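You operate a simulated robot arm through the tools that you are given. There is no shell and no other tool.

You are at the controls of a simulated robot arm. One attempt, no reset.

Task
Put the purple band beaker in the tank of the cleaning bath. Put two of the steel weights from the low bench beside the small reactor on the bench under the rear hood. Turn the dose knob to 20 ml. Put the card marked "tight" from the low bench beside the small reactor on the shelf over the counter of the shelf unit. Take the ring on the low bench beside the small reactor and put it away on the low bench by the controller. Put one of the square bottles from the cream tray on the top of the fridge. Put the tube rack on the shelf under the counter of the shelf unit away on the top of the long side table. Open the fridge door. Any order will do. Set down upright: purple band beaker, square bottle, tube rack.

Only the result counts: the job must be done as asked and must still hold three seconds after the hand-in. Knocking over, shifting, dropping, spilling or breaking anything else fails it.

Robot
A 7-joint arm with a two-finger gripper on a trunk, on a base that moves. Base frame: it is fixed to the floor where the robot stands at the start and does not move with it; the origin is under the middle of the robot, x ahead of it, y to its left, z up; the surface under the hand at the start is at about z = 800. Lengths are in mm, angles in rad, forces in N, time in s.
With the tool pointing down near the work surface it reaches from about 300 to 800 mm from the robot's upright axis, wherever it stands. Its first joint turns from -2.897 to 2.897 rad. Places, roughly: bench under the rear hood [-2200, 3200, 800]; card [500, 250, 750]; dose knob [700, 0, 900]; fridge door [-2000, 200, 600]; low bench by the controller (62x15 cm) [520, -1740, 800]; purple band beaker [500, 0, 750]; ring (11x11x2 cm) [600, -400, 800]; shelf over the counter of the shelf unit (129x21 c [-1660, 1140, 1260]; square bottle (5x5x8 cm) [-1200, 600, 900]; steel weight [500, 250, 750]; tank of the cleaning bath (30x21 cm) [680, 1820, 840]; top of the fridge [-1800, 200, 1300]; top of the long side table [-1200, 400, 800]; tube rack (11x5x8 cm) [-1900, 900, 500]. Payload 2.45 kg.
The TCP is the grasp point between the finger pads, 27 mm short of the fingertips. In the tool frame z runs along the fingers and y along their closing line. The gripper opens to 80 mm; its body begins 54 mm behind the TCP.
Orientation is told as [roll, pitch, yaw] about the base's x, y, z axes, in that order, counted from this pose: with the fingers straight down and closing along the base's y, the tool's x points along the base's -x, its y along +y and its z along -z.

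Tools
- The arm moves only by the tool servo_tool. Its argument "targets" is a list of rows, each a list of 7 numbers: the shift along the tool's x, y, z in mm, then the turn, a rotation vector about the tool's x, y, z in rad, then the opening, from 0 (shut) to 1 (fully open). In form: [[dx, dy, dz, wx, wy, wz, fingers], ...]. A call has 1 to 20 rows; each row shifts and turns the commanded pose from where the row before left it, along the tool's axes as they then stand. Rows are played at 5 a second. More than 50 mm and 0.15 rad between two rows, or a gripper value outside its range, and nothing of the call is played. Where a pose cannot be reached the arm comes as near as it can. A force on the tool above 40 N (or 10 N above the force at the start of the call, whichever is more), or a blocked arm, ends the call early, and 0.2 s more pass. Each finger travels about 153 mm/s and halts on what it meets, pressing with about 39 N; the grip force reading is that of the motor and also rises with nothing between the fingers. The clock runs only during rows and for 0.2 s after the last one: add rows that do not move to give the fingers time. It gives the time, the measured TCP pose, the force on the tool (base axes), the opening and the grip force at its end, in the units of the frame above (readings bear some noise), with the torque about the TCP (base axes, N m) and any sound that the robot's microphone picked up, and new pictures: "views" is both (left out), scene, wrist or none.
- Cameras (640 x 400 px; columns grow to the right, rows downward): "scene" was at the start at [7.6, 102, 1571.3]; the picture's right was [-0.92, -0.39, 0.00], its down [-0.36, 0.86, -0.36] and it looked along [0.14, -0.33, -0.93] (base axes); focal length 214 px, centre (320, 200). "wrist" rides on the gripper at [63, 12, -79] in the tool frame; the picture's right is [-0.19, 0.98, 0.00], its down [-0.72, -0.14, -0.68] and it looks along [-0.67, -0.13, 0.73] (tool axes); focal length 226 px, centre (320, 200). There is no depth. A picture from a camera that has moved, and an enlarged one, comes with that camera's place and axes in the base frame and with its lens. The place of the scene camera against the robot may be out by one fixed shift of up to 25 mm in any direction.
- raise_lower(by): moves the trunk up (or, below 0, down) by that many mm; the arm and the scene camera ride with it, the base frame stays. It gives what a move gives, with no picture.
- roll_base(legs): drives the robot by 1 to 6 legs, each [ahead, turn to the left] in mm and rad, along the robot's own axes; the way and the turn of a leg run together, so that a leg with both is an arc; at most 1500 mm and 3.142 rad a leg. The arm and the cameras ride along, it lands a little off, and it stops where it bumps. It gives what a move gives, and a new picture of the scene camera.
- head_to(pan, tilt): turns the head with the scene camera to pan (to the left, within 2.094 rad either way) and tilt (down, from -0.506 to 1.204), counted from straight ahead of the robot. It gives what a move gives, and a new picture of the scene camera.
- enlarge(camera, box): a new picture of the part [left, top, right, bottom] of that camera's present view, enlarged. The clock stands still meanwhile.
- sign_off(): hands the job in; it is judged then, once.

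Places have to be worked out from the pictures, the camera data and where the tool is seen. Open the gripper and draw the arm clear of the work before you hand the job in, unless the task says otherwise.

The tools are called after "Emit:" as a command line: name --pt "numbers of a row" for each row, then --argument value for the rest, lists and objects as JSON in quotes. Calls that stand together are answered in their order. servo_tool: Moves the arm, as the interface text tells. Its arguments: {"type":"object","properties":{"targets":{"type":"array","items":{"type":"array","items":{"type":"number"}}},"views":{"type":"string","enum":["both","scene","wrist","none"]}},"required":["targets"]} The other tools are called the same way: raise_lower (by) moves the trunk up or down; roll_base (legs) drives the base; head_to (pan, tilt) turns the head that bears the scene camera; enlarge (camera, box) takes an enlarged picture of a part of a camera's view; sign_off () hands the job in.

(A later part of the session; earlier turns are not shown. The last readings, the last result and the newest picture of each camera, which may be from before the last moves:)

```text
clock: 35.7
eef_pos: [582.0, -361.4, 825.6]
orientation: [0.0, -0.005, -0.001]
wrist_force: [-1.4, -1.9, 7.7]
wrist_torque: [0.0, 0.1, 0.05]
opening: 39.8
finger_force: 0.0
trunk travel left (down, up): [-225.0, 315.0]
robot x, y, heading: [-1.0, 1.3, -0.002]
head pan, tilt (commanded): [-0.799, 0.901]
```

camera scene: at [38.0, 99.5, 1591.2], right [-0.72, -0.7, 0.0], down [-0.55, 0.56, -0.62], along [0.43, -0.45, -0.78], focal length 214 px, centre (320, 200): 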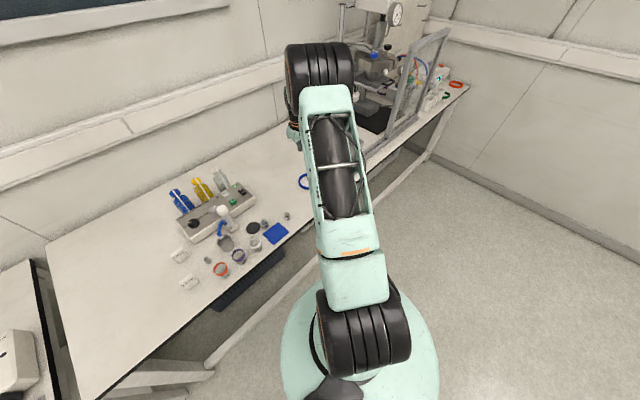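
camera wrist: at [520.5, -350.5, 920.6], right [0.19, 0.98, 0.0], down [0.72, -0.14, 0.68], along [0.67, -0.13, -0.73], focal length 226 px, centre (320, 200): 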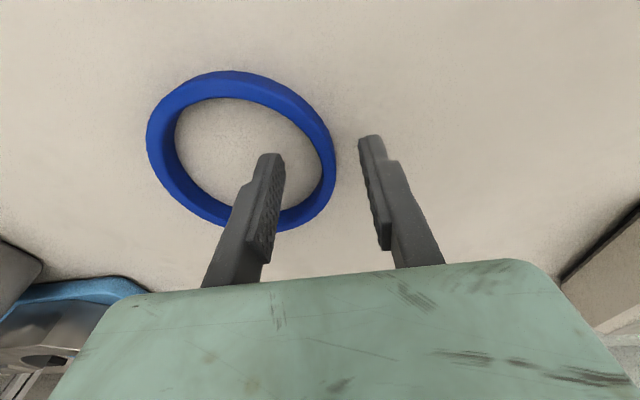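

Light contact (8 N) at TCP 826, so the bench is at z≈799. I rise 1.5 mm and close.

Emit:
servo_tool --pt "0 0 -1.5 0 0 0 0.5" --pt "0 0 0 0 0 0 0.0" --pt "0 0 0 0 0 0 0.0" --pt "0 0 0 0 0 0 0.0" --views "none"

Emit:
servo_tool --pt "0 0 -20 0 0 0 0.0" --pt "0 0 -30 0 0 0 0.0" --pt "0 0 0 0 0 0 0.0" --views "wrist"

```text
clock: 36.7
eef_pos: [583.4, -361.4, 825.1]
orientation: [0.001, -0.001, 0.0]
wrist_force: [-0.4, 0.7, -0.3]
wrist_torque: [-0.01, 0.03, -0.02]
opening: 6.0
finger_force: 31.7
trunk travel left (down, up): [-225.0, 315.0]
robot x, y, heading: [1.6, 0.7, -0.002]
head pan, tilt (commanded): [-0.799, 0.901]
```

```text
clock: 37.5
eef_pos: [581.5, -360.7, 876.5]
orientation: [-0.001, 0.0, 0.002]
wrist_force: [0.0, 0.4, -1.3]
wrist_torque: [0.0, -0.01, -0.01]
opening: 6.0
finger_force: 32.2
trunk travel left (down, up): [-225.0, 315.0]
robot x, y, heading: [0.0, -4.9, 0.002]
head pan, tilt (commanded): [-0.799, 0.901]
camera wrist: at [519.0, -349.6, 956.8], right [0.19, 0.98, 0.0], down [0.72, -0.14, 0.68], along [0.67, -0.13, -0.73], focal length 226 px, centre (320, 200)
```

wrist: 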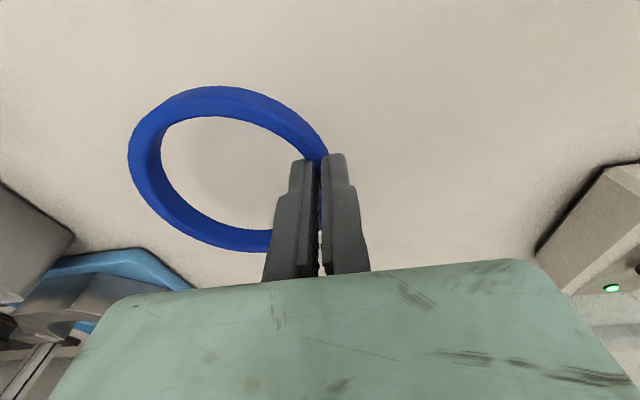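

The ring is held and lifted. I draw the arm in and up so that I can turn the base towards the controller bench safely.

Emit:
servo_tool --pt "0 0 -45 0 0 0 0" --pt "0 0 -45 0 0 0 0" --pt "15 25 -35 0 0 0 0" --pt "15 25 -35 0 0 0 0" --pt "15 25 -35 0 0 0 0" --pt "15 25 -35 0 0 0 0" --pt "15 25 -25 0 0 0 0" --pt "15 25 -15 0 0 0 0" --pt "15 25 0 0 0 0 0" --pt "0 25 0 0 0 0 0" --views "wrist"

Emit:
head_to --pan -1.3 --tilt 0.6

```text
clock: 39.7
eef_pos: [477.2, -159.9, 1146.2]
orientation: [0.001, -0.001, 0.002]
wrist_force: [0.0, 0.5, -0.4]
wrist_torque: [-0.01, 0.03, 0.0]
opening: 5.9
finger_force: 32.6
trunk travel left (down, up): [-225.0, 315.0]
robot x, y, heading: [-2.8, -1.0, -0.003]
head pan, tilt (commanded): [-0.799, 0.901]
camera wrist: at [412.6, -149.4, 1227.1], right [0.19, 0.98, 0.0], down [0.72, -0.14, 0.68], along [0.67, -0.13, -0.73], focal length 226 px, centre (320, 200)
```

wrist: 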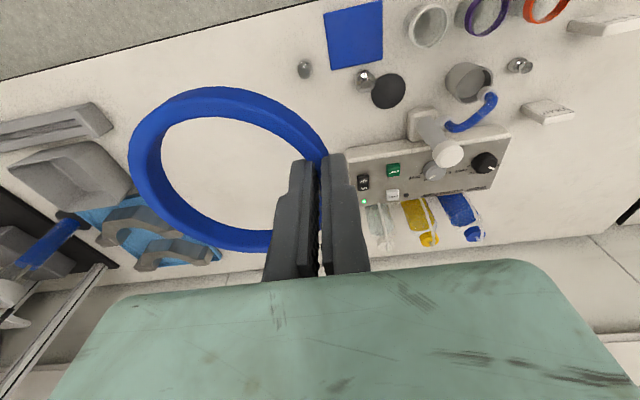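

```text
clock: 40.6
eef_pos: [475.5, -161.0, 1146.6]
orientation: [0.0, -0.002, 0.002]
wrist_force: [-0.3, 0.4, -0.6]
wrist_torque: [-0.01, 0.03, 0.0]
opening: 6.1
finger_force: 32.0
trunk travel left (down, up): [-225.0, 315.0]
robot x, y, heading: [2.5, -2.3, -0.001]
head pan, tilt (commanded): [-1.3, 0.6]
camera scene: at [9.4, 68.3, 1615.9], right [-0.96, -0.27, 0.0], down [-0.15, 0.54, -0.82], along [0.22, -0.79, -0.57], focal length 214 px, centre (320, 200)
```

scene: 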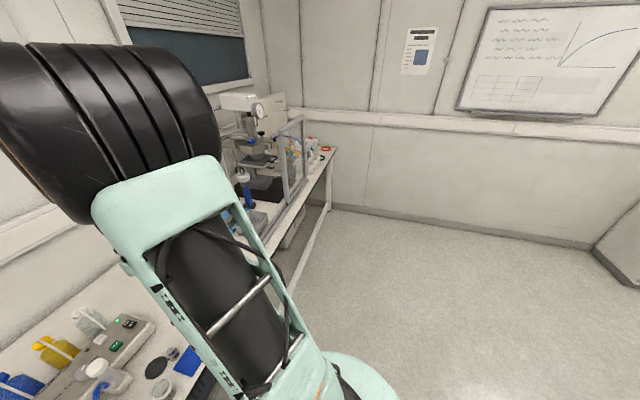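

The aisle to the right is free. I turn right 90° and drive 1350 mm along the bench.

Emit:
roll_base --legs '[[0, -1.571], [1350, 0]]'

Emit:
head_to --pan 0.9 --tilt 0.8

```text
clock: 51.3
eef_pos: [-162.7, -1815.8, 1145.6]
orientation: [0.0, -0.002, -1.57]
wrist_force: [0.7, 0.0, -0.7]
wrist_torque: [-0.02, -0.01, 0.01]
opening: 6.0
finger_force: 31.7
trunk travel left (down, up): [-225.0, 315.0]
robot x, y, heading: [-1.9, -1342.2, -1.569]
head pan, tilt (commanded): [-1.3, 0.6]
camera scene: at [59.5, -1330.2, 1615.9], right [-0.27, 0.96, 0.0], down [0.54, 0.15, -0.82], along [-0.8, -0.22, -0.57], focal length 214 px, centre (320, 200)
```

scene: 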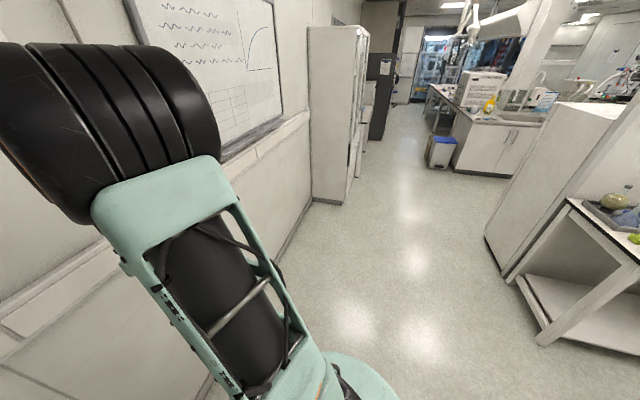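

```text
clock: 53.4
eef_pos: [-162.9, -1815.3, 1147.5]
orientation: [0.0, -0.001, -1.572]
wrist_force: [-0.4, -0.3, -0.6]
wrist_torque: [-0.04, 0.03, -0.02]
opening: 6.0
finger_force: 32.0
trunk travel left (down, up): [-225.0, 315.0]
robot x, y, heading: [-5.1, -1341.5, -1.567]
head pan, tilt (commanded): [0.901, 0.799]
camera scene: at [207.8, -1356.6, 1599.1], right [-0.62, -0.78, 0.0], down [-0.56, 0.45, -0.7], along [0.55, -0.43, -0.72], focal length 214 px, centre (320, 200)
```

scene: 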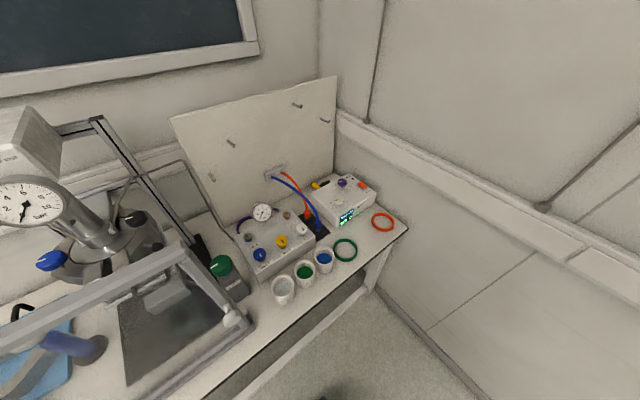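

I now see the controller bench: three cups and a green and an orange ring stand along its front, with a free spot between the two rings near (515, -1850). I swing the arm to the bench side first, then turn the tool so the gripped rim faces the aisle.

Emit:
servo_tool --pt "7.4 45.8 0 0 0 0 0" --pt "7.4 45.8 0 0 0 0 0" --pt "7.4 45.8 0 0 0 0 0" --pt "7.4 45.8 0 0 0 0 0" --pt "7.4 45.8 0 0 0 0 0" --pt "7.4 45.8 0 0 0 0 0" --pt "7.4 45.8 0 0 0 0 0" --pt "7.4 45.8 0 0 0 0 0" --pt "7.4 45.8 0 0 0 0 0" --pt "7.4 45.8 0 0 0 0 0" --views "none"

Emit:
servo_tool --pt "0 0 0 0 0 -0.15 0" --pt "0 0 0 0 0 -0.15 0" --pt "0 0 0 0 0 -0.15 0" --pt "0 0 0 0 0 -0.15 0" --pt "0 0 0 0 0 -0.15 0" --pt "0 0 0 0 0 -0.15 0" --pt "0 0 0 0 0 -0.15 0" --pt "0 0 0 0 0 -0.15 0" --pt "0 0 0 0 0 -0.15 0" --pt "0 0 0 0 0 -0.15 0" --pt "0 0 0 0 0 -0.15 0" --pt "0 0 0 0 0 -0.15 0" --pt "0 0 0 0 0 -0.15 0" --pt "0 0 0 0 0 -0.15 0" --pt "0 0 0 0 0 -0.15 0" --pt "0 0 0 0 0 -0.15 0" --pt "0 0 0 0 0 -0.15 0" --pt "0 0 0 0 0 -0.15 0" --pt "0 0 0 0 0 -0.15 0" --pt "0 0 0 0 0 -0.142 0" --views "both"

```text
clock: 55.6
eef_pos: [296.3, -1740.4, 1147.1]
orientation: [0.0, -0.001, -1.57]
wrist_force: [0.2, -0.1, -0.4]
wrist_torque: [-0.01, -0.01, 0.01]
opening: 6.1
finger_force: 32.2
trunk travel left (down, up): [-225.0, 315.0]
robot x, y, heading: [-0.7, -1338.2, -1.57]
head pan, tilt (commanded): [0.901, 0.799]
```

```text
clock: 59.8
eef_pos: [295.0, -1741.3, 1147.0]
orientation: [-0.002, 0.002, 1.421]
wrist_force: [0.7, -0.4, 0.2]
wrist_torque: [0.01, 0.0, 0.01]
opening: 6.1
finger_force: 31.9
trunk travel left (down, up): [-225.0, 315.0]
robot x, y, heading: [1.1, -1339.6, -1.574]
head pan, tilt (commanded): [0.901, 0.799]
camera scene: at [208.0, -1356.7, 1599.1], right [-0.62, -0.78, 0.0], down [-0.56, 0.45, -0.7], along [0.55, -0.43, -0.72], focal length 214 px, centre (320, 200)
camera wrist: at [273.9, -1803.5, 1227.7], right [-0.94, 0.34, 0.0], down [0.25, 0.69, 0.68], along [0.23, 0.64, -0.73], focal length 226 px, centre (320, 200)
```

scene: 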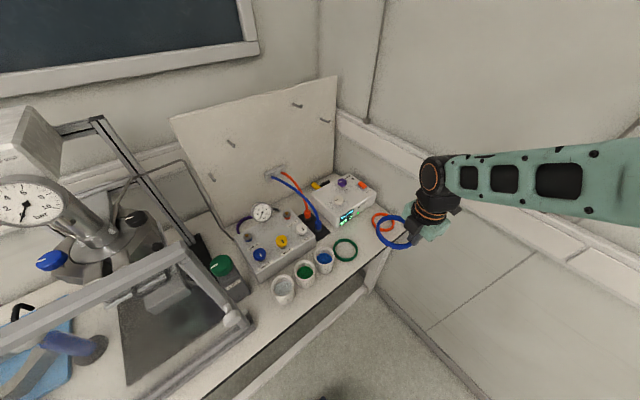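
wrist: 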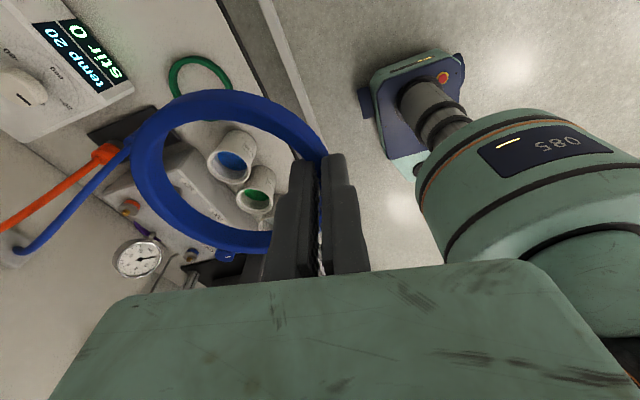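

I enlarge both views to fix the green and orange rings' places more precisely.

Emit:
enlarge --camera "wrist" --box '[80, 0, 280, 140]'

Emit:
enlarge --camera "scene" --box '[250, 160, 450, 300]'

```text
2.86 times, centred on (180, 70) of wrist
camera zoom: at [273.9, -1803.5, 1227.7], right [-0.94, 0.34, 0.0], down [0.25, 0.69, 0.68], along [0.23, 0.64, -0.73], focal length 646 px, centre (720, 571)
```

zoom: 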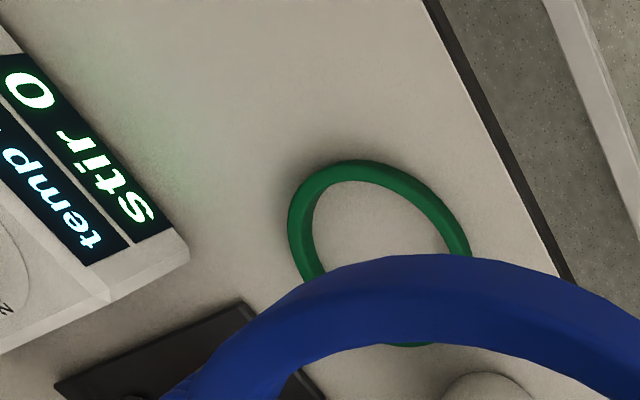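

```text
2.86 times, centred on (350, 230) of scene
camera zoom: at [208.0, -1356.7, 1599.1], right [-0.62, -0.78, 0.0], down [-0.56, 0.45, -0.7], along [0.55, -0.43, -0.72], focal length 613 px, centre (234, 114)
```

zoom: 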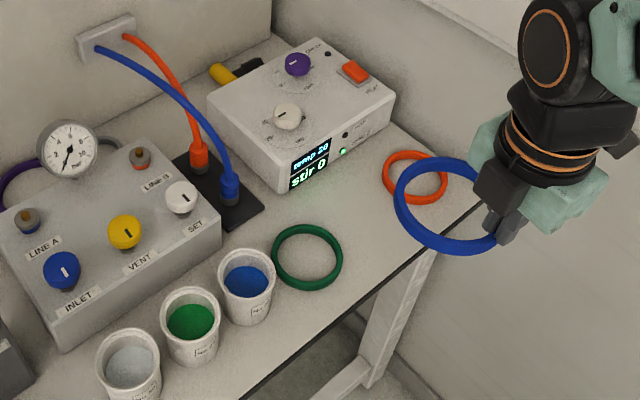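

The green ring sits at (511, -1757) and the orange one at about (511, -1997), leaving room for the ring centred at (518, -1877). I move the tool to (470, -1877) with the rim towards the aisle and go down part of the way.

Emit:
servo_tool --pt "0 0 0 0 0 -0.1495 0" --pt "27.2 -35.1 0 0 0 0 0" --pt "27.2 -35.1 0 0 0 0 0" --pt "27.2 -35.1 0 0 0 0 0" --pt "27.2 -35.1 0 0 0 0 0" --pt "27.2 -35.1 0 0 0 0 0" --pt "0 0 45 0 0 0 0" --pt "0 0 45 0 0 0 0" --pt "0 0 45 0 0 0 0" --pt "0 0 45 0 0 0 0" --pt "0 0 45 0 0 0 0" --pt "0 0 40 0 0 0 0" --pt "0 0 0 0 0 0 0" --views "both"

Emit:
enlarge --camera "scene" --box '[280, 180, 440, 280]'

```text
clock: 62.6
eef_pos: [468.9, -1877.7, 878.6]
orientation: [0.0, 0.003, 1.569]
wrist_force: [-1.0, -0.2, -1.0]
wrist_torque: [0.01, 0.05, 0.03]
opening: 6.1
finger_force: 31.9
trunk travel left (down, up): [-225.0, 315.0]
robot x, y, heading: [-5.4, -1337.8, -1.571]
head pan, tilt (commanded): [0.901, 0.799]
camera scene: at [208.2, -1356.7, 1599.1], right [-0.62, -0.78, 0.0], down [-0.56, 0.45, -0.7], along [0.55, -0.43, -0.72], focal length 214 px, centre (320, 200)
camera wrist: at [456.6, -1943.1, 958.9], right [-0.98, 0.19, 0.0], down [0.14, 0.72, 0.68], along [0.13, 0.67, -0.73], focal length 226 px, centre (320, 200)
```

scene: 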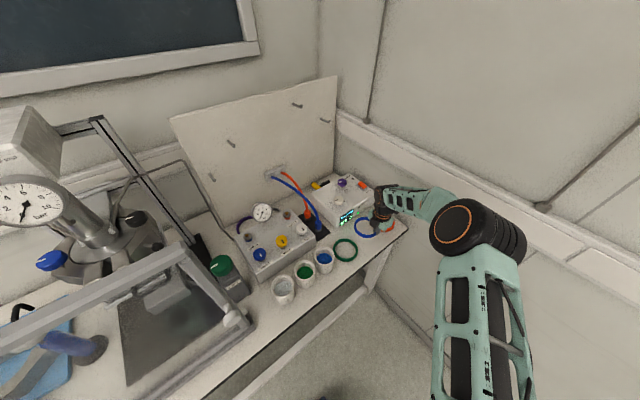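
wrist: 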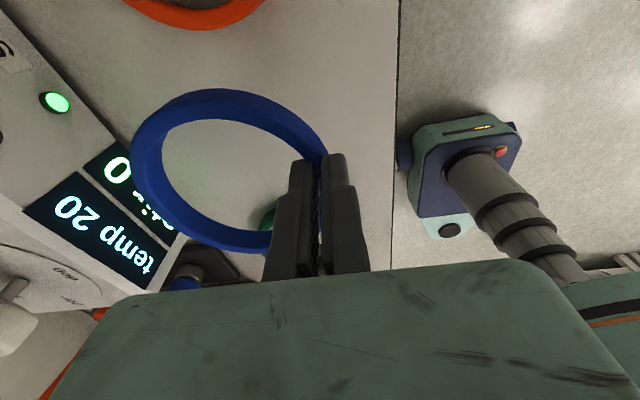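

```text
4.00 times, centred on (360, 230) of scene
camera zoom: at [208.2, -1356.7, 1599.1], right [-0.62, -0.78, 0.0], down [-0.56, 0.45, -0.7], along [0.55, -0.43, -0.72], focal length 858 px, centre (160, 80)
```

zoom: 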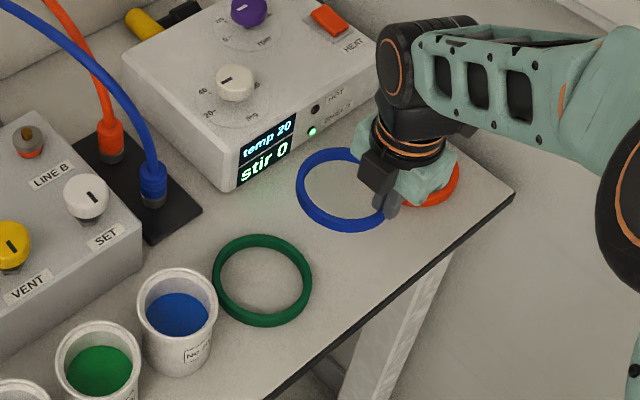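

The spot is right: about 12–16 mm of clearance to each neighbour. I lower the last 50 mm gently.

Emit:
servo_tool --pt "0 0 20 0 0 0 0" --pt "0 0 15 0 0 0 0" --pt "0 0 8 0 0 0 0" --pt "0 0 4 0 0 0 0" --pt "0 0 2 0 0 0 0" --pt "0 0 0 0 0 0 0" --views "none"

```text
clock: 64.0
eef_pos: [470.3, -1878.7, 832.9]
orientation: [0.0, 0.001, 1.567]
wrist_force: [1.2, -0.2, 0.3]
wrist_torque: [0.0, 0.03, 0.02]
opening: 5.9
finger_force: 32.2
trunk travel left (down, up): [-225.0, 315.0]
robot x, y, heading: [-2.5, -1338.7, -1.575]
head pan, tilt (commanded): [0.901, 0.799]
```

Emit:
servo_tool --pt "0 0 2 0 0 0 0" --pt "0 0 1.5 0 0 0 0" --pt "0 0 0 0 0 0 0" --views "none"

Emit:
servo_tool --pt "0 0 1 0 0 0 0" --pt "0 0 0 0 0 0 0" --views "none"

```text
clock: 64.8
eef_pos: [470.5, -1878.8, 829.3]
orientation: [-0.002, 0.002, 1.571]
wrist_force: [-0.3, -0.3, -0.9]
wrist_torque: [-0.03, 0.04, 0.01]
opening: 6.3
finger_force: 32.2
trunk travel left (down, up): [-225.0, 315.0]
robot x, y, heading: [2.4, -1340.5, -1.568]
head pan, tilt (commanded): [0.901, 0.799]
```

```text
clock: 65.4
eef_pos: [470.8, -1877.8, 828.7]
orientation: [0.0, 0.001, 1.569]
wrist_force: [-0.2, 0.8, -1.3]
wrist_torque: [0.03, 0.0, 0.02]
opening: 6.1
finger_force: 32.1
trunk travel left (down, up): [-225.0, 315.0]
robot x, y, heading: [3.4, -1339.8, -1.569]
head pan, tilt (commanded): [0.901, 0.799]
```

Still no contact at about 828.5; I keep lowering by single millimetres.

Emit:
servo_tool --pt "0 0 1 0 0 0 0" --pt "0 0 0 0 0 0 0" --views "none"

Emit:
servo_tool --pt "0 0 1 0 0 0 0" --pt "0 0 0 0 0 0 0" --views "none"

```text
clock: 66.0
eef_pos: [470.5, -1878.2, 827.8]
orientation: [-0.001, 0.001, 1.569]
wrist_force: [0.3, 0.2, -1.2]
wrist_torque: [-0.04, 0.01, 0.01]
opening: 6.2
finger_force: 32.2
trunk travel left (down, up): [-225.0, 315.0]
robot x, y, heading: [-1.4, -1336.7, -1.572]
head pan, tilt (commanded): [0.901, 0.799]
```

```text
clock: 66.6
eef_pos: [470.8, -1877.9, 825.7]
orientation: [0.0, 0.003, 1.569]
wrist_force: [0.2, -0.5, -0.5]
wrist_torque: [-0.02, -0.02, 0.0]
opening: 5.9
finger_force: 32.5
trunk travel left (down, up): [-225.0, 315.0]
robot x, y, heading: [-0.9, -1337.2, -1.565]
head pan, tilt (commanded): [0.901, 0.799]
```

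Emit:
servo_tool --pt "0 0 1 0 0 0 0" --pt "0 0 0 0 0 0 0" --views "none"

Emit:
enlarge --camera "scene" --box '[320, 200, 420, 260]'

```text
clock: 67.2
eef_pos: [470.6, -1878.4, 824.8]
orientation: [0.002, 0.002, 1.568]
wrist_force: [-0.8, 0.8, 0.1]
wrist_torque: [-0.01, 0.0, 0.0]
opening: 5.9
finger_force: 32.3
trunk travel left (down, up): [-225.0, 315.0]
robot x, y, heading: [-1.0, -1340.9, -1.565]
head pan, tilt (commanded): [0.901, 0.799]
```

```text
6.40 times, centred on (370, 230) of scene
camera zoom: at [208.2, -1356.6, 1599.0], right [-0.62, -0.78, 0.0], down [-0.56, 0.45, -0.7], along [0.55, -0.43, -0.72], focal length 1373 px, centre (0, 8)
```

zoom: 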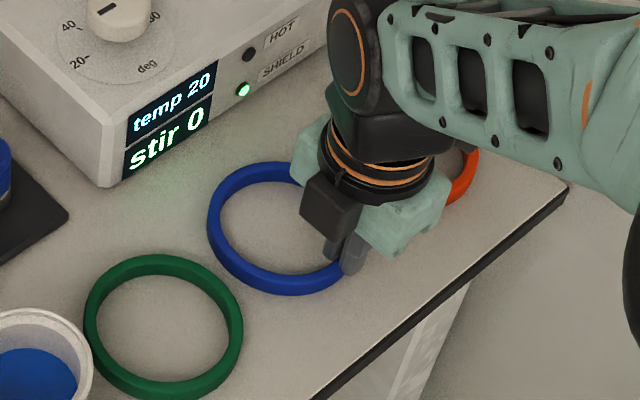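

The ring's weight has come off the wrist (Fz from -1.2 to 0.1), so it rests on the bench. I open gently and check.

Emit:
servo_tool --pt "0 0 0.7 0 0 0 0" --pt "0 0 0 0 0 0 0.15" --pt "0 0 0 0 0 0 0.3" --pt "0 0 0 0 0 0 0.35" --pt "0 0 0 0 0 0 0.35" --views "wrist"

Emit:
enlarge --camera "scene" --box '[320, 200, 420, 260]'

```text
clock: 68.4
eef_pos: [470.3, -1878.6, 825.2]
orientation: [0.0, 0.002, 1.569]
wrist_force: [0.4, -0.4, 0.3]
wrist_torque: [-0.04, 0.0, -0.01]
opening: 27.9
finger_force: 0.1
trunk travel left (down, up): [-225.0, 315.0]
robot x, y, heading: [0.1, -1340.4, -1.57]
head pan, tilt (commanded): [0.901, 0.799]
camera wrist: at [458.0, -1942.4, 905.7], right [-0.98, 0.19, 0.0], down [0.14, 0.72, 0.68], along [0.13, 0.67, -0.73], focal length 226 px, centre (320, 200)
```

wrist: 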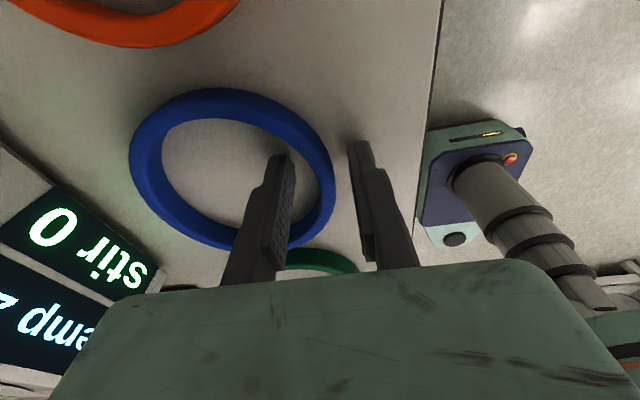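

```text
6.40 times, centred on (370, 230) of scene
camera zoom: at [208.2, -1356.6, 1599.0], right [-0.62, -0.78, 0.0], down [-0.56, 0.45, -0.7], along [0.55, -0.43, -0.72], focal length 1373 px, centre (0, 8)
```

zoom: 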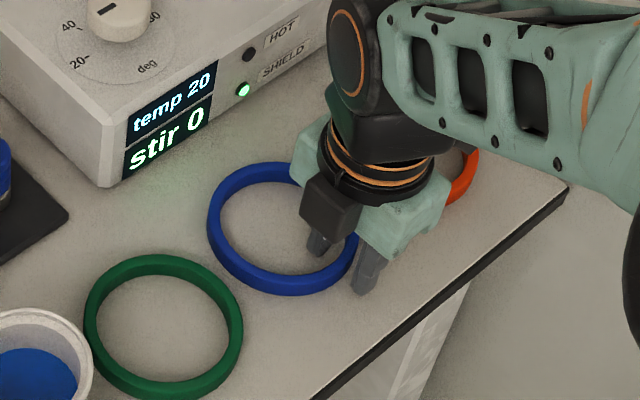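

The ring rests properly between its neighbours. I rise straight up, draw the arm back over the aisle and turn the tool back.

Emit:
servo_tool --pt "0 0 -46 0 0 0 0.35" --pt "0 0 -46 0 0 0 0.35" --pt "0 0 -46 0 0 0 0.35" --pt "0 0 -46 0 0 0 0.5" --pt "0 0 -46 0 0 0 0.5" --pt "0 0 -46 0 0 0 0.5" --pt "0 0 -46 0 0 0 0.5" --pt "-13.8 47 0 0 0 0 0.5" --pt "-13.8 47 0 0 0 0 0.5" --pt "-13.8 47 0 0 0 0 0.5" --pt "-13.8 47 0 0 0 0 0.5" --pt "-13.8 47 0 0 0 0 0.5" --pt "-13.8 47 0 0 0 0 0.5" --pt "-13.8 47 0 0 0 0 0.5" --pt "-13.8 47 0 0 0 0 0.5" --pt "-13.8 47 0 0 0 0 0.5" --pt "-13.8 47 0 0 0 0 0.5" --pt "0 0 0 0 0 0.1416 0.5" --views "scene"

Emit:
servo_tool --pt "0 0 0 0 0 0.15 0.5" --pt "0 0 0 0 0 0.15 0.5" --pt "0 0 0 0 0 0.15 0.5" --pt "0 0 0 0 0 0.15 0.5" --pt "0 0 0 0 0 0.15 0.5" --pt "0 0 0 0 0 0.15 0.5" --pt "0 0 0 0 0 0.15 0.5" --pt "0 0 0 0 0 0.15 0.5" --pt "0 0 0 0 0 0.15 0.5" --pt "0 0 0 0 0 0.15 0.5" --pt "0 0 0 0 0 0.15 0.5" --pt "0 0 0 0 0 0.15 0.5" --pt "0 0 0 0 0 0.15 0.5" --pt "0 0 0 0 0 0.15 0.5" --pt "0 0 0 0 0 0.15 0.5" --pt "0 0 0 0 0 0.15 0.5" --pt "0 0 0 0 0 0.15 0.5" --pt "0 0 0 0 0 0.15 0.5" --pt "0 0 0 0 0 0.15 0.5" --pt "0 0 0 0 0 0.15 0.5" --views "none"

```text
clock: 72.2
eef_pos: [1.2, -1736.2, 1145.4]
orientation: [0.0, 0.002, 1.427]
wrist_force: [0.3, 0.0, 0.4]
wrist_torque: [-0.01, -0.02, -0.02]
opening: 40.0
finger_force: 0.1
trunk travel left (down, up): [-225.0, 315.0]
robot x, y, heading: [-0.6, -1339.9, -1.574]
head pan, tilt (commanded): [0.901, 0.799]
camera scene: at [207.9, -1356.5, 1599.1], right [-0.62, -0.78, 0.0], down [-0.56, 0.45, -0.7], along [0.55, -0.43, -0.72], focal length 214 px, centre (320, 200)
```

scene: 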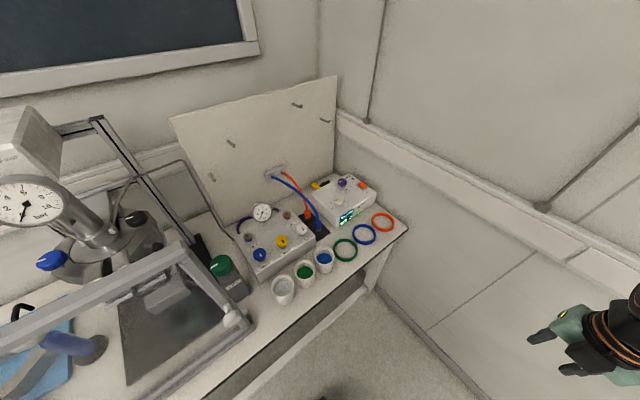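

```text
clock: 76.4
eef_pos: [1.3, -1739.2, 1145.0]
orientation: [-0.001, -0.001, -1.575]
wrist_force: [-0.3, 0.0, 0.7]
wrist_torque: [0.0, -0.01, 0.02]
opening: 40.2
finger_force: 0.0
trunk travel left (down, up): [-225.0, 315.0]
robot x, y, heading: [2.1, -1338.3, -1.57]
head pan, tilt (commanded): [0.901, 0.799]
```

The ring sits in line with the others. Now I drive back along the aisle to the pump bench, ending beside the beakers.

Emit:
roll_base --legs '[[-1000, 0], [-620, 0]]'

Emit:
head_to --pan 0.9 --tilt 0.9

```text
clock: 84.7
eef_pos: [7.4, -110.2, 1145.5]
orientation: [0.0, -0.004, -1.579]
wrist_force: [0.7, -0.8, -0.8]
wrist_torque: [-0.02, 0.02, 0.02]
opening: 40.2
finger_force: 0.0
trunk travel left (down, up): [-225.0, 315.0]
robot x, y, heading: [8.7, 291.8, -1.575]
head pan, tilt (commanded): [0.901, 0.799]
camera scene: at [217.6, 271.2, 1599.1], right [-0.63, -0.78, 0.0], down [-0.56, 0.45, -0.7], along [0.54, -0.44, -0.72], focal length 214 px, centre (320, 200)
```

scene: 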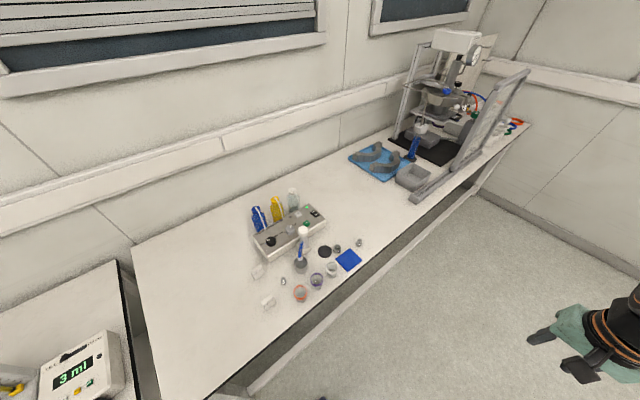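

```text
clock: 85.3
eef_pos: [8.1, -109.5, 1144.9]
orientation: [0.001, -0.004, -1.578]
wrist_force: [-1.5, 0.4, -0.2]
wrist_torque: [-0.04, 0.0, 0.0]
opening: 40.3
finger_force: 0.1
trunk travel left (down, up): [-225.0, 315.0]
robot x, y, heading: [8.5, 289.9, -1.58]
head pan, tilt (commanded): [0.901, 0.901]
camera scene: at [213.6, 274.0, 1591.2], right [-0.63, -0.78, 0.0], down [-0.61, 0.49, -0.62], along [0.48, -0.39, -0.78], focal length 214 px, centre (320, 200)
```

scene: 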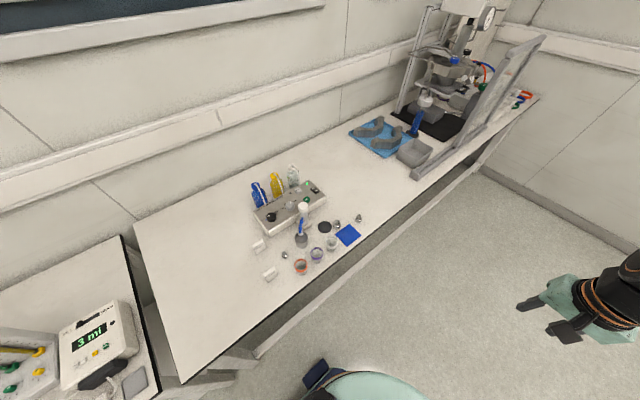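

The robot stands at (9, 291). I take a closer look at the beakers, tube and pump.

Emit:
enlarge --camera "scene" --box '[230, 170, 390, 290]'

```text
3.33 times, centred on (310, 230) of scene
camera zoom: at [213.6, 274.0, 1591.2], right [-0.63, -0.78, 0.0], down [-0.61, 0.49, -0.62], along [0.48, -0.39, -0.78], focal length 715 px, centre (353, 100)
```

zoom: 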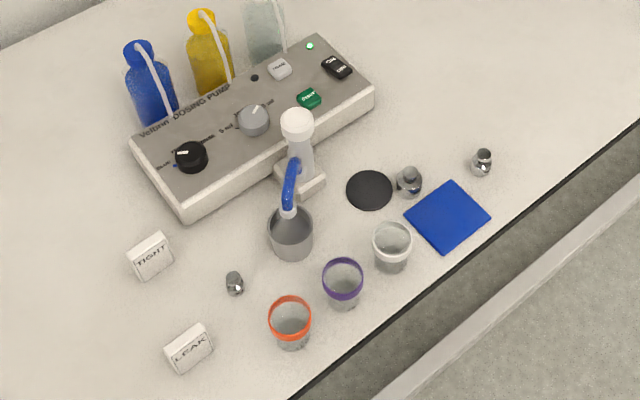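

The tube spout near (585, 40) may reach z≈900, so I will grip the beaker with the closing line on the diagonal, away from spout and neighbours. I bring the tool above the beaker and turn it 45°.

Emit:
servo_tool --pt "14.3 39.1 13.5 0 0 0 0.5" --pt "14.3 39.1 13.5 0 0 0 0.5" --pt "14.3 39.1 13.5 0 0 0 0.5" --pt "14.3 39.1 13.5 0 0 0 0.5" --pt "14.3 39.1 13.5 0 0 0 0.5" --pt "14.3 39.1 13.5 0 0 0 0.5" --pt "14.3 39.1 13.5 0 0 0 0.5" --pt "14.3 39.1 13.5 0 0 0 0.5" --pt "14.3 39.1 13.5 0 0 0 0.5" --pt "14.3 39.1 13.5 0 0 0 0.5" --pt "14.3 39.1 13.5 0 0 0 0.5" --pt "14.3 39.1 13.5 0 0 0 0.5" --pt "0 0 0 0 0 -0.1322 0.9" --pt "0 0 0 0 0 -0.1322 0.9" --pt "0 0 0 0 0 -0.1322 0.9" --pt "0 0 0 0 0 -0.1322 0.9" --pt "0 0 0 0 0 -0.1322 0.9" --pt "0 0 0 0 0 -0.1322 0.9" --views "wrist"

Emit:
enlarge --camera "wrist" --box '[220, 20, 420, 160]'

```text
clock: 89.1
eef_pos: [478.9, 57.0, 984.1]
orientation: [-0.003, -0.002, -0.784]
wrist_force: [-0.6, 0.1, 0.4]
wrist_torque: [-0.02, 0.01, 0.0]
opening: 72.0
finger_force: 0.0
trunk travel left (down, up): [-225.0, 315.0]
robot x, y, heading: [11.5, 290.0, -1.581]
head pan, tilt (commanded): [0.901, 0.901]
camera wrist: at [442.2, 110.5, 1064.3], right [0.83, 0.56, 0.0], down [0.41, -0.61, 0.68], along [0.38, -0.57, -0.73], focal length 226 px, centre (320, 200)
```

wrist: 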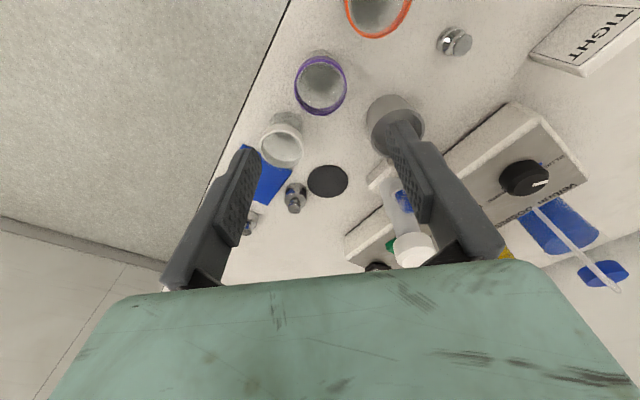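

```text
2.86 times, centred on (320, 90) of wrist
camera zoom: at [442.2, 110.5, 1064.3], right [0.83, 0.56, 0.0], down [0.41, -0.61, 0.68], along [0.38, -0.57, -0.73], focal length 646 px, centre (320, 514)
```

zoom: 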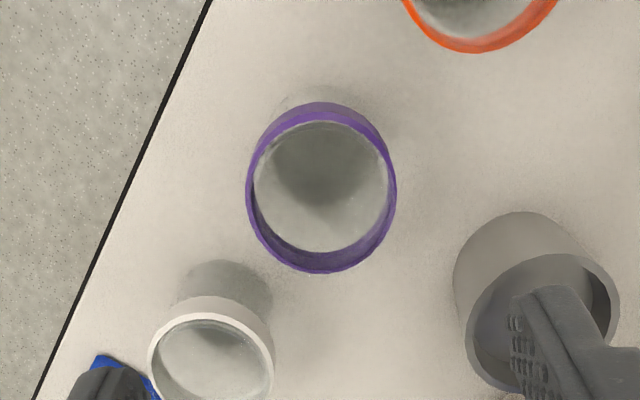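

The purple rim centre is at (477.4, 57.8), right under the tool. I correct the small offset and lower to grip height.

Emit:
servo_tool --pt "1.6 -0.5 40 0 0 0 0.9" --pt "0 0 40 0 0 0 0.9" --pt "0 0 40 0 0 0 0.9" --pt "0 0 22 0 0 0 0.9" --pt "0 0 0 0 0 0 0.9" --views "both"

Emit:
enlarge --camera "scene" --box '[230, 170, 390, 290]'

```text
clock: 90.3
eef_pos: [478.0, 57.1, 841.0]
orientation: [-0.002, 0.0, -0.787]
wrist_force: [-1.0, 0.1, 0.6]
wrist_torque: [0.0, -0.01, 0.04]
opening: 71.9
finger_force: 0.1
trunk travel left (down, up): [-225.0, 315.0]
robot x, y, heading: [11.6, 292.3, -1.582]
head pan, tilt (commanded): [0.901, 0.901]
camera scene: at [213.9, 274.0, 1591.2], right [-0.63, -0.78, 0.0], down [-0.61, 0.49, -0.62], along [0.48, -0.39, -0.78], focal length 214 px, centre (320, 200)
camera wrist: at [442.6, 110.4, 920.6], right [0.83, 0.56, 0.0], down [0.41, -0.61, 0.68], along [0.38, -0.57, -0.73], focal length 226 px, centre (320, 200)
```

scene: 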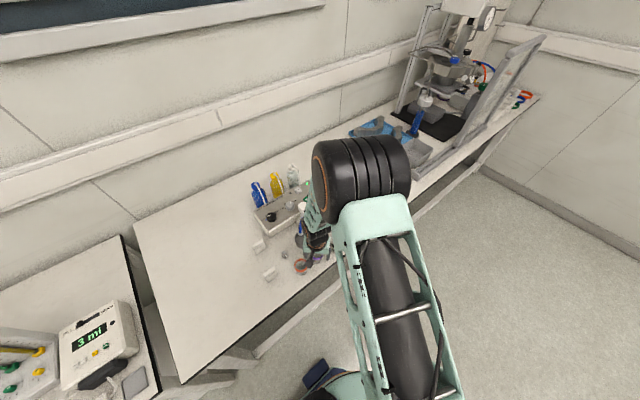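
wrist: 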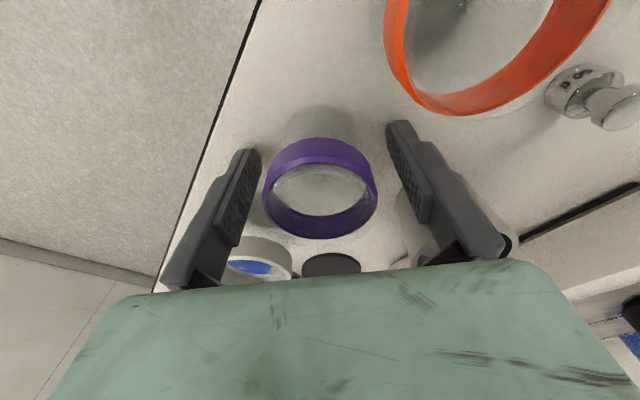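

```text
3.33 times, centred on (310, 230) of scene
camera zoom: at [213.9, 274.0, 1591.2], right [-0.63, -0.78, 0.0], down [-0.61, 0.49, -0.62], along [0.48, -0.39, -0.78], focal length 715 px, centre (353, 100)
```

zoom: 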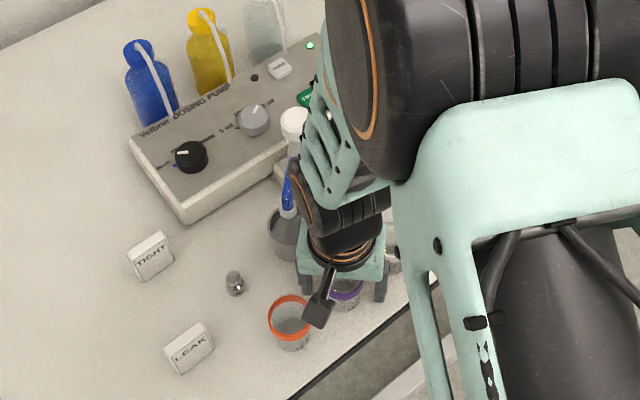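

The beaker is centred between the pads. I close on it.

Emit:
servo_tool --pt "0 0 0 0 0 0 0.65" --pt "0 0 0 0 0 0 0.5" --pt "0 0 0 0 0 0 0.4" --pt "0 0 0 0 0 0 0.4" --views "wrist"

```text
clock: 91.3
eef_pos: [479.3, 58.1, 840.0]
orientation: [-0.003, -0.001, -0.788]
wrist_force: [-0.3, 0.4, 0.2]
wrist_torque: [-0.02, -0.02, 0.02]
opening: 44.8
finger_force: 38.5
trunk travel left (down, up): [-225.0, 315.0]
robot x, y, heading: [7.1, 291.0, -1.579]
head pan, tilt (commanded): [0.901, 0.901]
camera wrist: at [442.6, 110.5, 920.8], right [0.83, 0.56, 0.0], down [0.41, -0.61, 0.68], along [0.38, -0.57, -0.73], focal length 226 px, centre (320, 200)
```

wrist: 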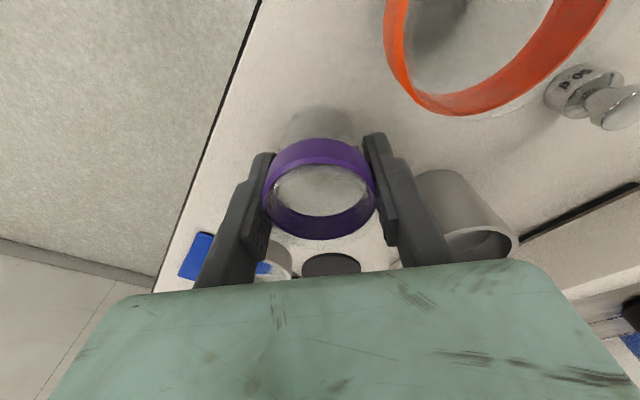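

Gripped at 44.8 mm. I lift slowly and look.

Emit:
servo_tool --pt "0 0 -20 0 0 0 0.4" --pt "0 0 -30 0 0 0 0.4" --pt "0 0 -40 0 0 0 0.4" --pt "0 0 -45 0 0 0 0.4" --pt "0 0 -45 0 0 0 0.4" --pt "0 0 -45 0 0 0 0.4" --pt "0 0 -40 0 0 0 0.4" --pt "0 0 0 0 0 0 0.4" --views "both"

```text
clock: 93.1
eef_pos: [478.9, 55.9, 1104.7]
orientation: [-0.001, -0.002, -0.786]
wrist_force: [-0.2, -1.7, 0.0]
wrist_torque: [0.02, 0.01, -0.02]
opening: 44.8
finger_force: 38.3
trunk travel left (down, up): [-225.0, 315.0]
robot x, y, heading: [7.2, 287.9, -1.577]
head pan, tilt (commanded): [0.901, 0.901]
camera scene: at [213.8, 274.0, 1591.1], right [-0.63, -0.78, 0.0], down [-0.61, 0.49, -0.62], along [0.48, -0.39, -0.78], focal length 214 px, centre (320, 200)
camera wrist: at [443.6, 109.4, 1186.0], right [0.83, 0.56, 0.0], down [0.41, -0.61, 0.68], along [0.38, -0.57, -0.73], focal length 226 px, centre (320, 200)
```

scene: 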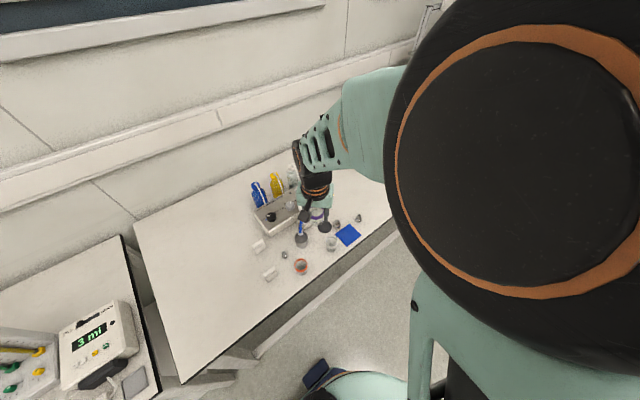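
wrist: 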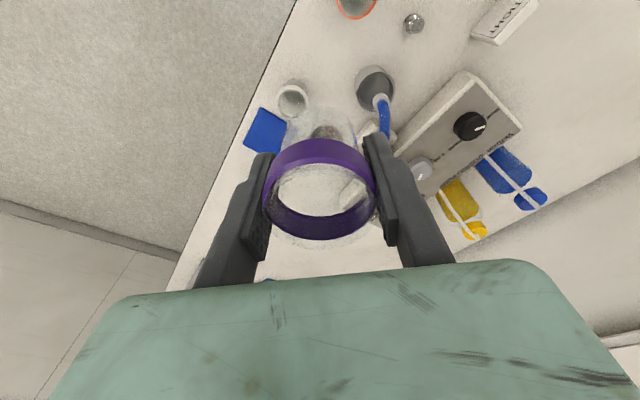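

The beaker is held securely. I draw the arm in over the aisle and drive backwards to the cleaning bath.

Emit:
servo_tool --pt "12.4 -39.7 0 0 0 0 0.4" --pt "12.4 -39.7 0 0 0 0 0.4" --pt "12.4 -39.7 0 0 0 0 0.4" --pt "12.4 -39.7 0 0 0 0 0.4" --pt "12.4 -39.7 0 0 0 0 0.4" --pt "12.4 -39.7 0 0 0 0 0.4" --views "none"

Emit:
roll_base --legs '[[-830, 0], [-830, 0]]'

Emit:
head_to --pan 1.4 --tilt 0.8

```text
clock: 94.5
eef_pos: [253.5, -56.0, 1102.5]
orientation: [0.0, 0.002, -0.787]
wrist_force: [0.5, 0.8, -0.5]
wrist_torque: [0.02, 0.02, 0.03]
opening: 45.1
finger_force: 38.9
trunk travel left (down, up): [-225.0, 315.0]
robot x, y, heading: [10.2, 294.1, -1.586]
head pan, tilt (commanded): [0.901, 0.901]
```

```text
clock: 103.0
eef_pos: [266.0, 1611.2, 1101.3]
orientation: [0.002, 0.008, -0.79]
wrist_force: [0.1, 0.7, -0.6]
wrist_torque: [0.01, 0.0, 0.01]
opening: 44.8
finger_force: 39.1
trunk travel left (down, up): [-225.0, 315.0]
robot x, y, heading: [18.5, 1954.6, -1.579]
head pan, tilt (commanded): [0.901, 0.901]
camera scene: at [196.2, 1909.3, 1603.6], right [-0.94, -0.35, 0.0], down [-0.23, 0.64, -0.74], along [0.25, -0.69, -0.68], focal length 214 px, centre (320, 200)
```

scene: 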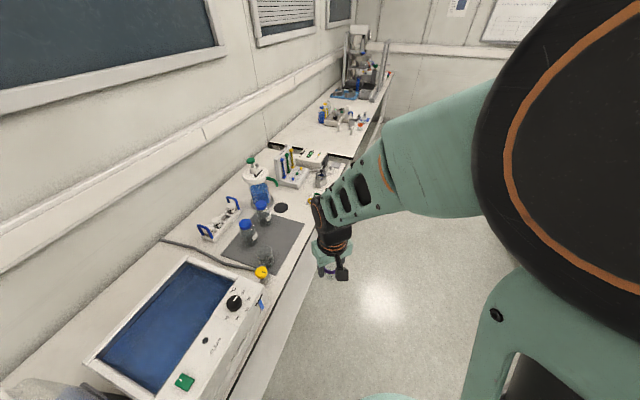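

```text
clock: 103.9
eef_pos: [264.3, 1610.9, 1096.7]
orientation: [0.003, 0.014, -0.79]
wrist_force: [0.5, -0.6, -0.4]
wrist_torque: [-0.01, 0.01, 0.01]
opening: 44.9
finger_force: 38.7
trunk travel left (down, up): [-225.0, 315.0]
robot x, y, heading: [18.9, 1956.8, -1.585]
head pan, tilt (commanded): [1.4, 0.799]
camera scene: at [198.3, 1910.7, 1601.7], right [-0.93, -0.37, 0.0], down [-0.26, 0.64, -0.72], along [0.27, -0.67, -0.69], focal length 214 px, centre (320, 200)
```

scene: 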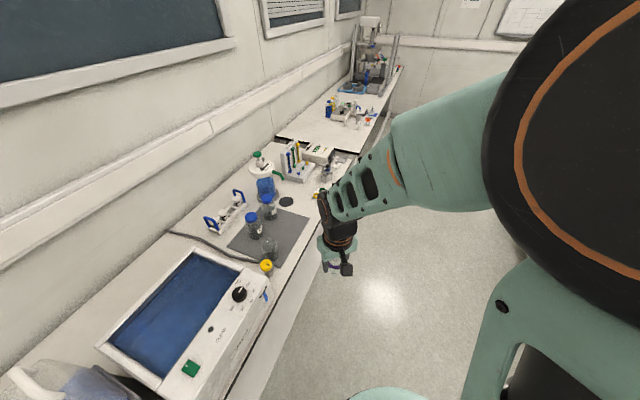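

The arm's elbow seems to be pressing against the head: it shows pan ≈0.38 instead of 1.4. I command the head back to where it stands to relieve that, then move the arm outwards.

Emit:
head_to --pan 0.2 --tilt 0.8

```text
clock: 105.3
eef_pos: [265.7, 1610.2, 1100.1]
orientation: [0.002, 0.004, -0.788]
wrist_force: [1.2, -0.3, -0.6]
wrist_torque: [0.03, 0.0, 0.01]
opening: 44.9
finger_force: 39.4
trunk travel left (down, up): [-225.0, 315.0]
robot x, y, heading: [21.0, 1956.3, -1.583]
head pan, tilt (commanded): [0.201, 0.799]
camera scene: at [182.6, 1908.0, 1599.1], right [-0.98, -0.19, 0.0], down [-0.13, 0.7, -0.7], along [0.13, -0.68, -0.72], focal length 214 px, centre (320, 200)
```

scene: 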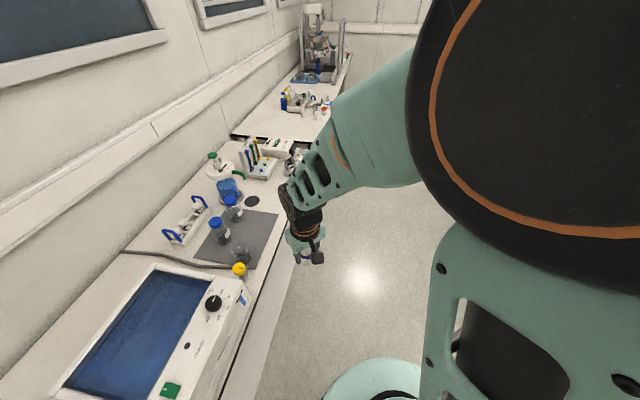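

The head stands left of the arm, so working on the left is awkward. I bring the arm to the front, then turn the base to face the bath.

Emit:
servo_tool --pt "21.1 -38.4 -7 0 0 0 0.4" --pt "21.1 -38.4 -7 0 0 0 0.4" --pt "21.1 -38.4 -7 0 0 0 0.4" --pt "21.1 -38.4 -7 0 0 0 0.4" --pt "21.1 -38.4 -7 0 0 0 0.4" --pt "21.1 -38.4 -7 0 0 0 0.4" --pt "21.1 -38.4 -7 0 0 0 0.4" --views "none"

Emit:
roll_base --legs '[[0, 1.571]]'

Emit:
head_to --pan 0.0 --tilt 0.8

```text
clock: 106.9
eef_pos: [-29.3, 1525.4, 1150.8]
orientation: [0.003, 0.004, -0.79]
wrist_force: [0.3, -0.1, -0.8]
wrist_torque: [0.03, 0.01, 0.01]
opening: 44.9
finger_force: 39.2
trunk travel left (down, up): [-225.0, 315.0]
robot x, y, heading: [27.5, 1958.2, -1.579]
head pan, tilt (commanded): [0.201, 0.799]
```

```text
clock: 111.2
eef_pos: [449.2, 1896.6, 1151.9]
orientation: [0.002, 0.007, 0.76]
wrist_force: [0.7, -0.1, 0.1]
wrist_torque: [0.0, -0.01, 0.01]
opening: 45.0
finger_force: 39.2
trunk travel left (down, up): [-225.0, 315.0]
robot x, y, heading: [20.9, 1955.2, -0.036]
head pan, tilt (commanded): [0.201, 0.799]
camera scene: at [92.0, 2122.9, 1599.1], right [0.17, -0.99, 0.0], down [-0.71, -0.12, -0.7], along [0.69, 0.12, -0.72], focal length 214 px, centre (320, 200)
```

scene: 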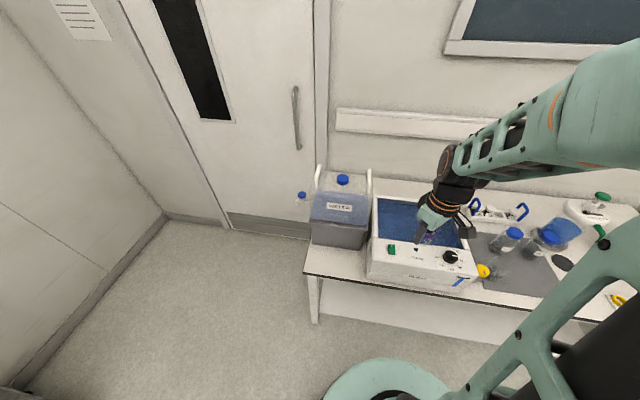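

```text
clock: 112.0
eef_pos: [450.2, 1895.8, 1151.0]
orientation: [0.002, 0.006, 0.758]
wrist_force: [-0.1, 0.4, -0.7]
wrist_torque: [-0.02, 0.0, 0.01]
opening: 45.0
finger_force: 39.1
trunk travel left (down, up): [-225.0, 315.0]
robot x, y, heading: [20.8, 1953.8, -0.032]
head pan, tilt (commanded): [0.0, 0.799]
camera scene: at [93.1, 2106.8, 1599.1], right [-0.03, -1.0, 0.0], down [-0.72, 0.02, -0.7], along [0.7, -0.02, -0.72], focal length 214 px, centre (320, 200)
```

scene: 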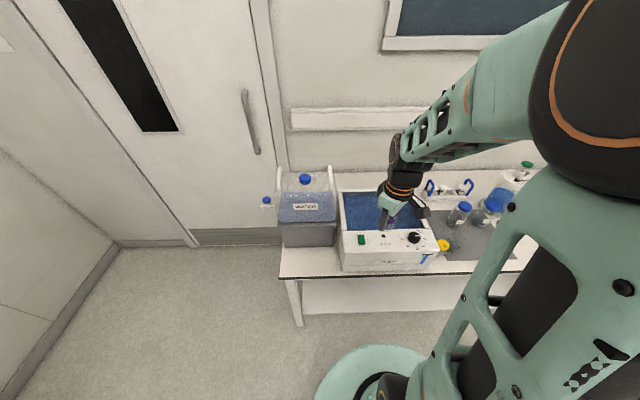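

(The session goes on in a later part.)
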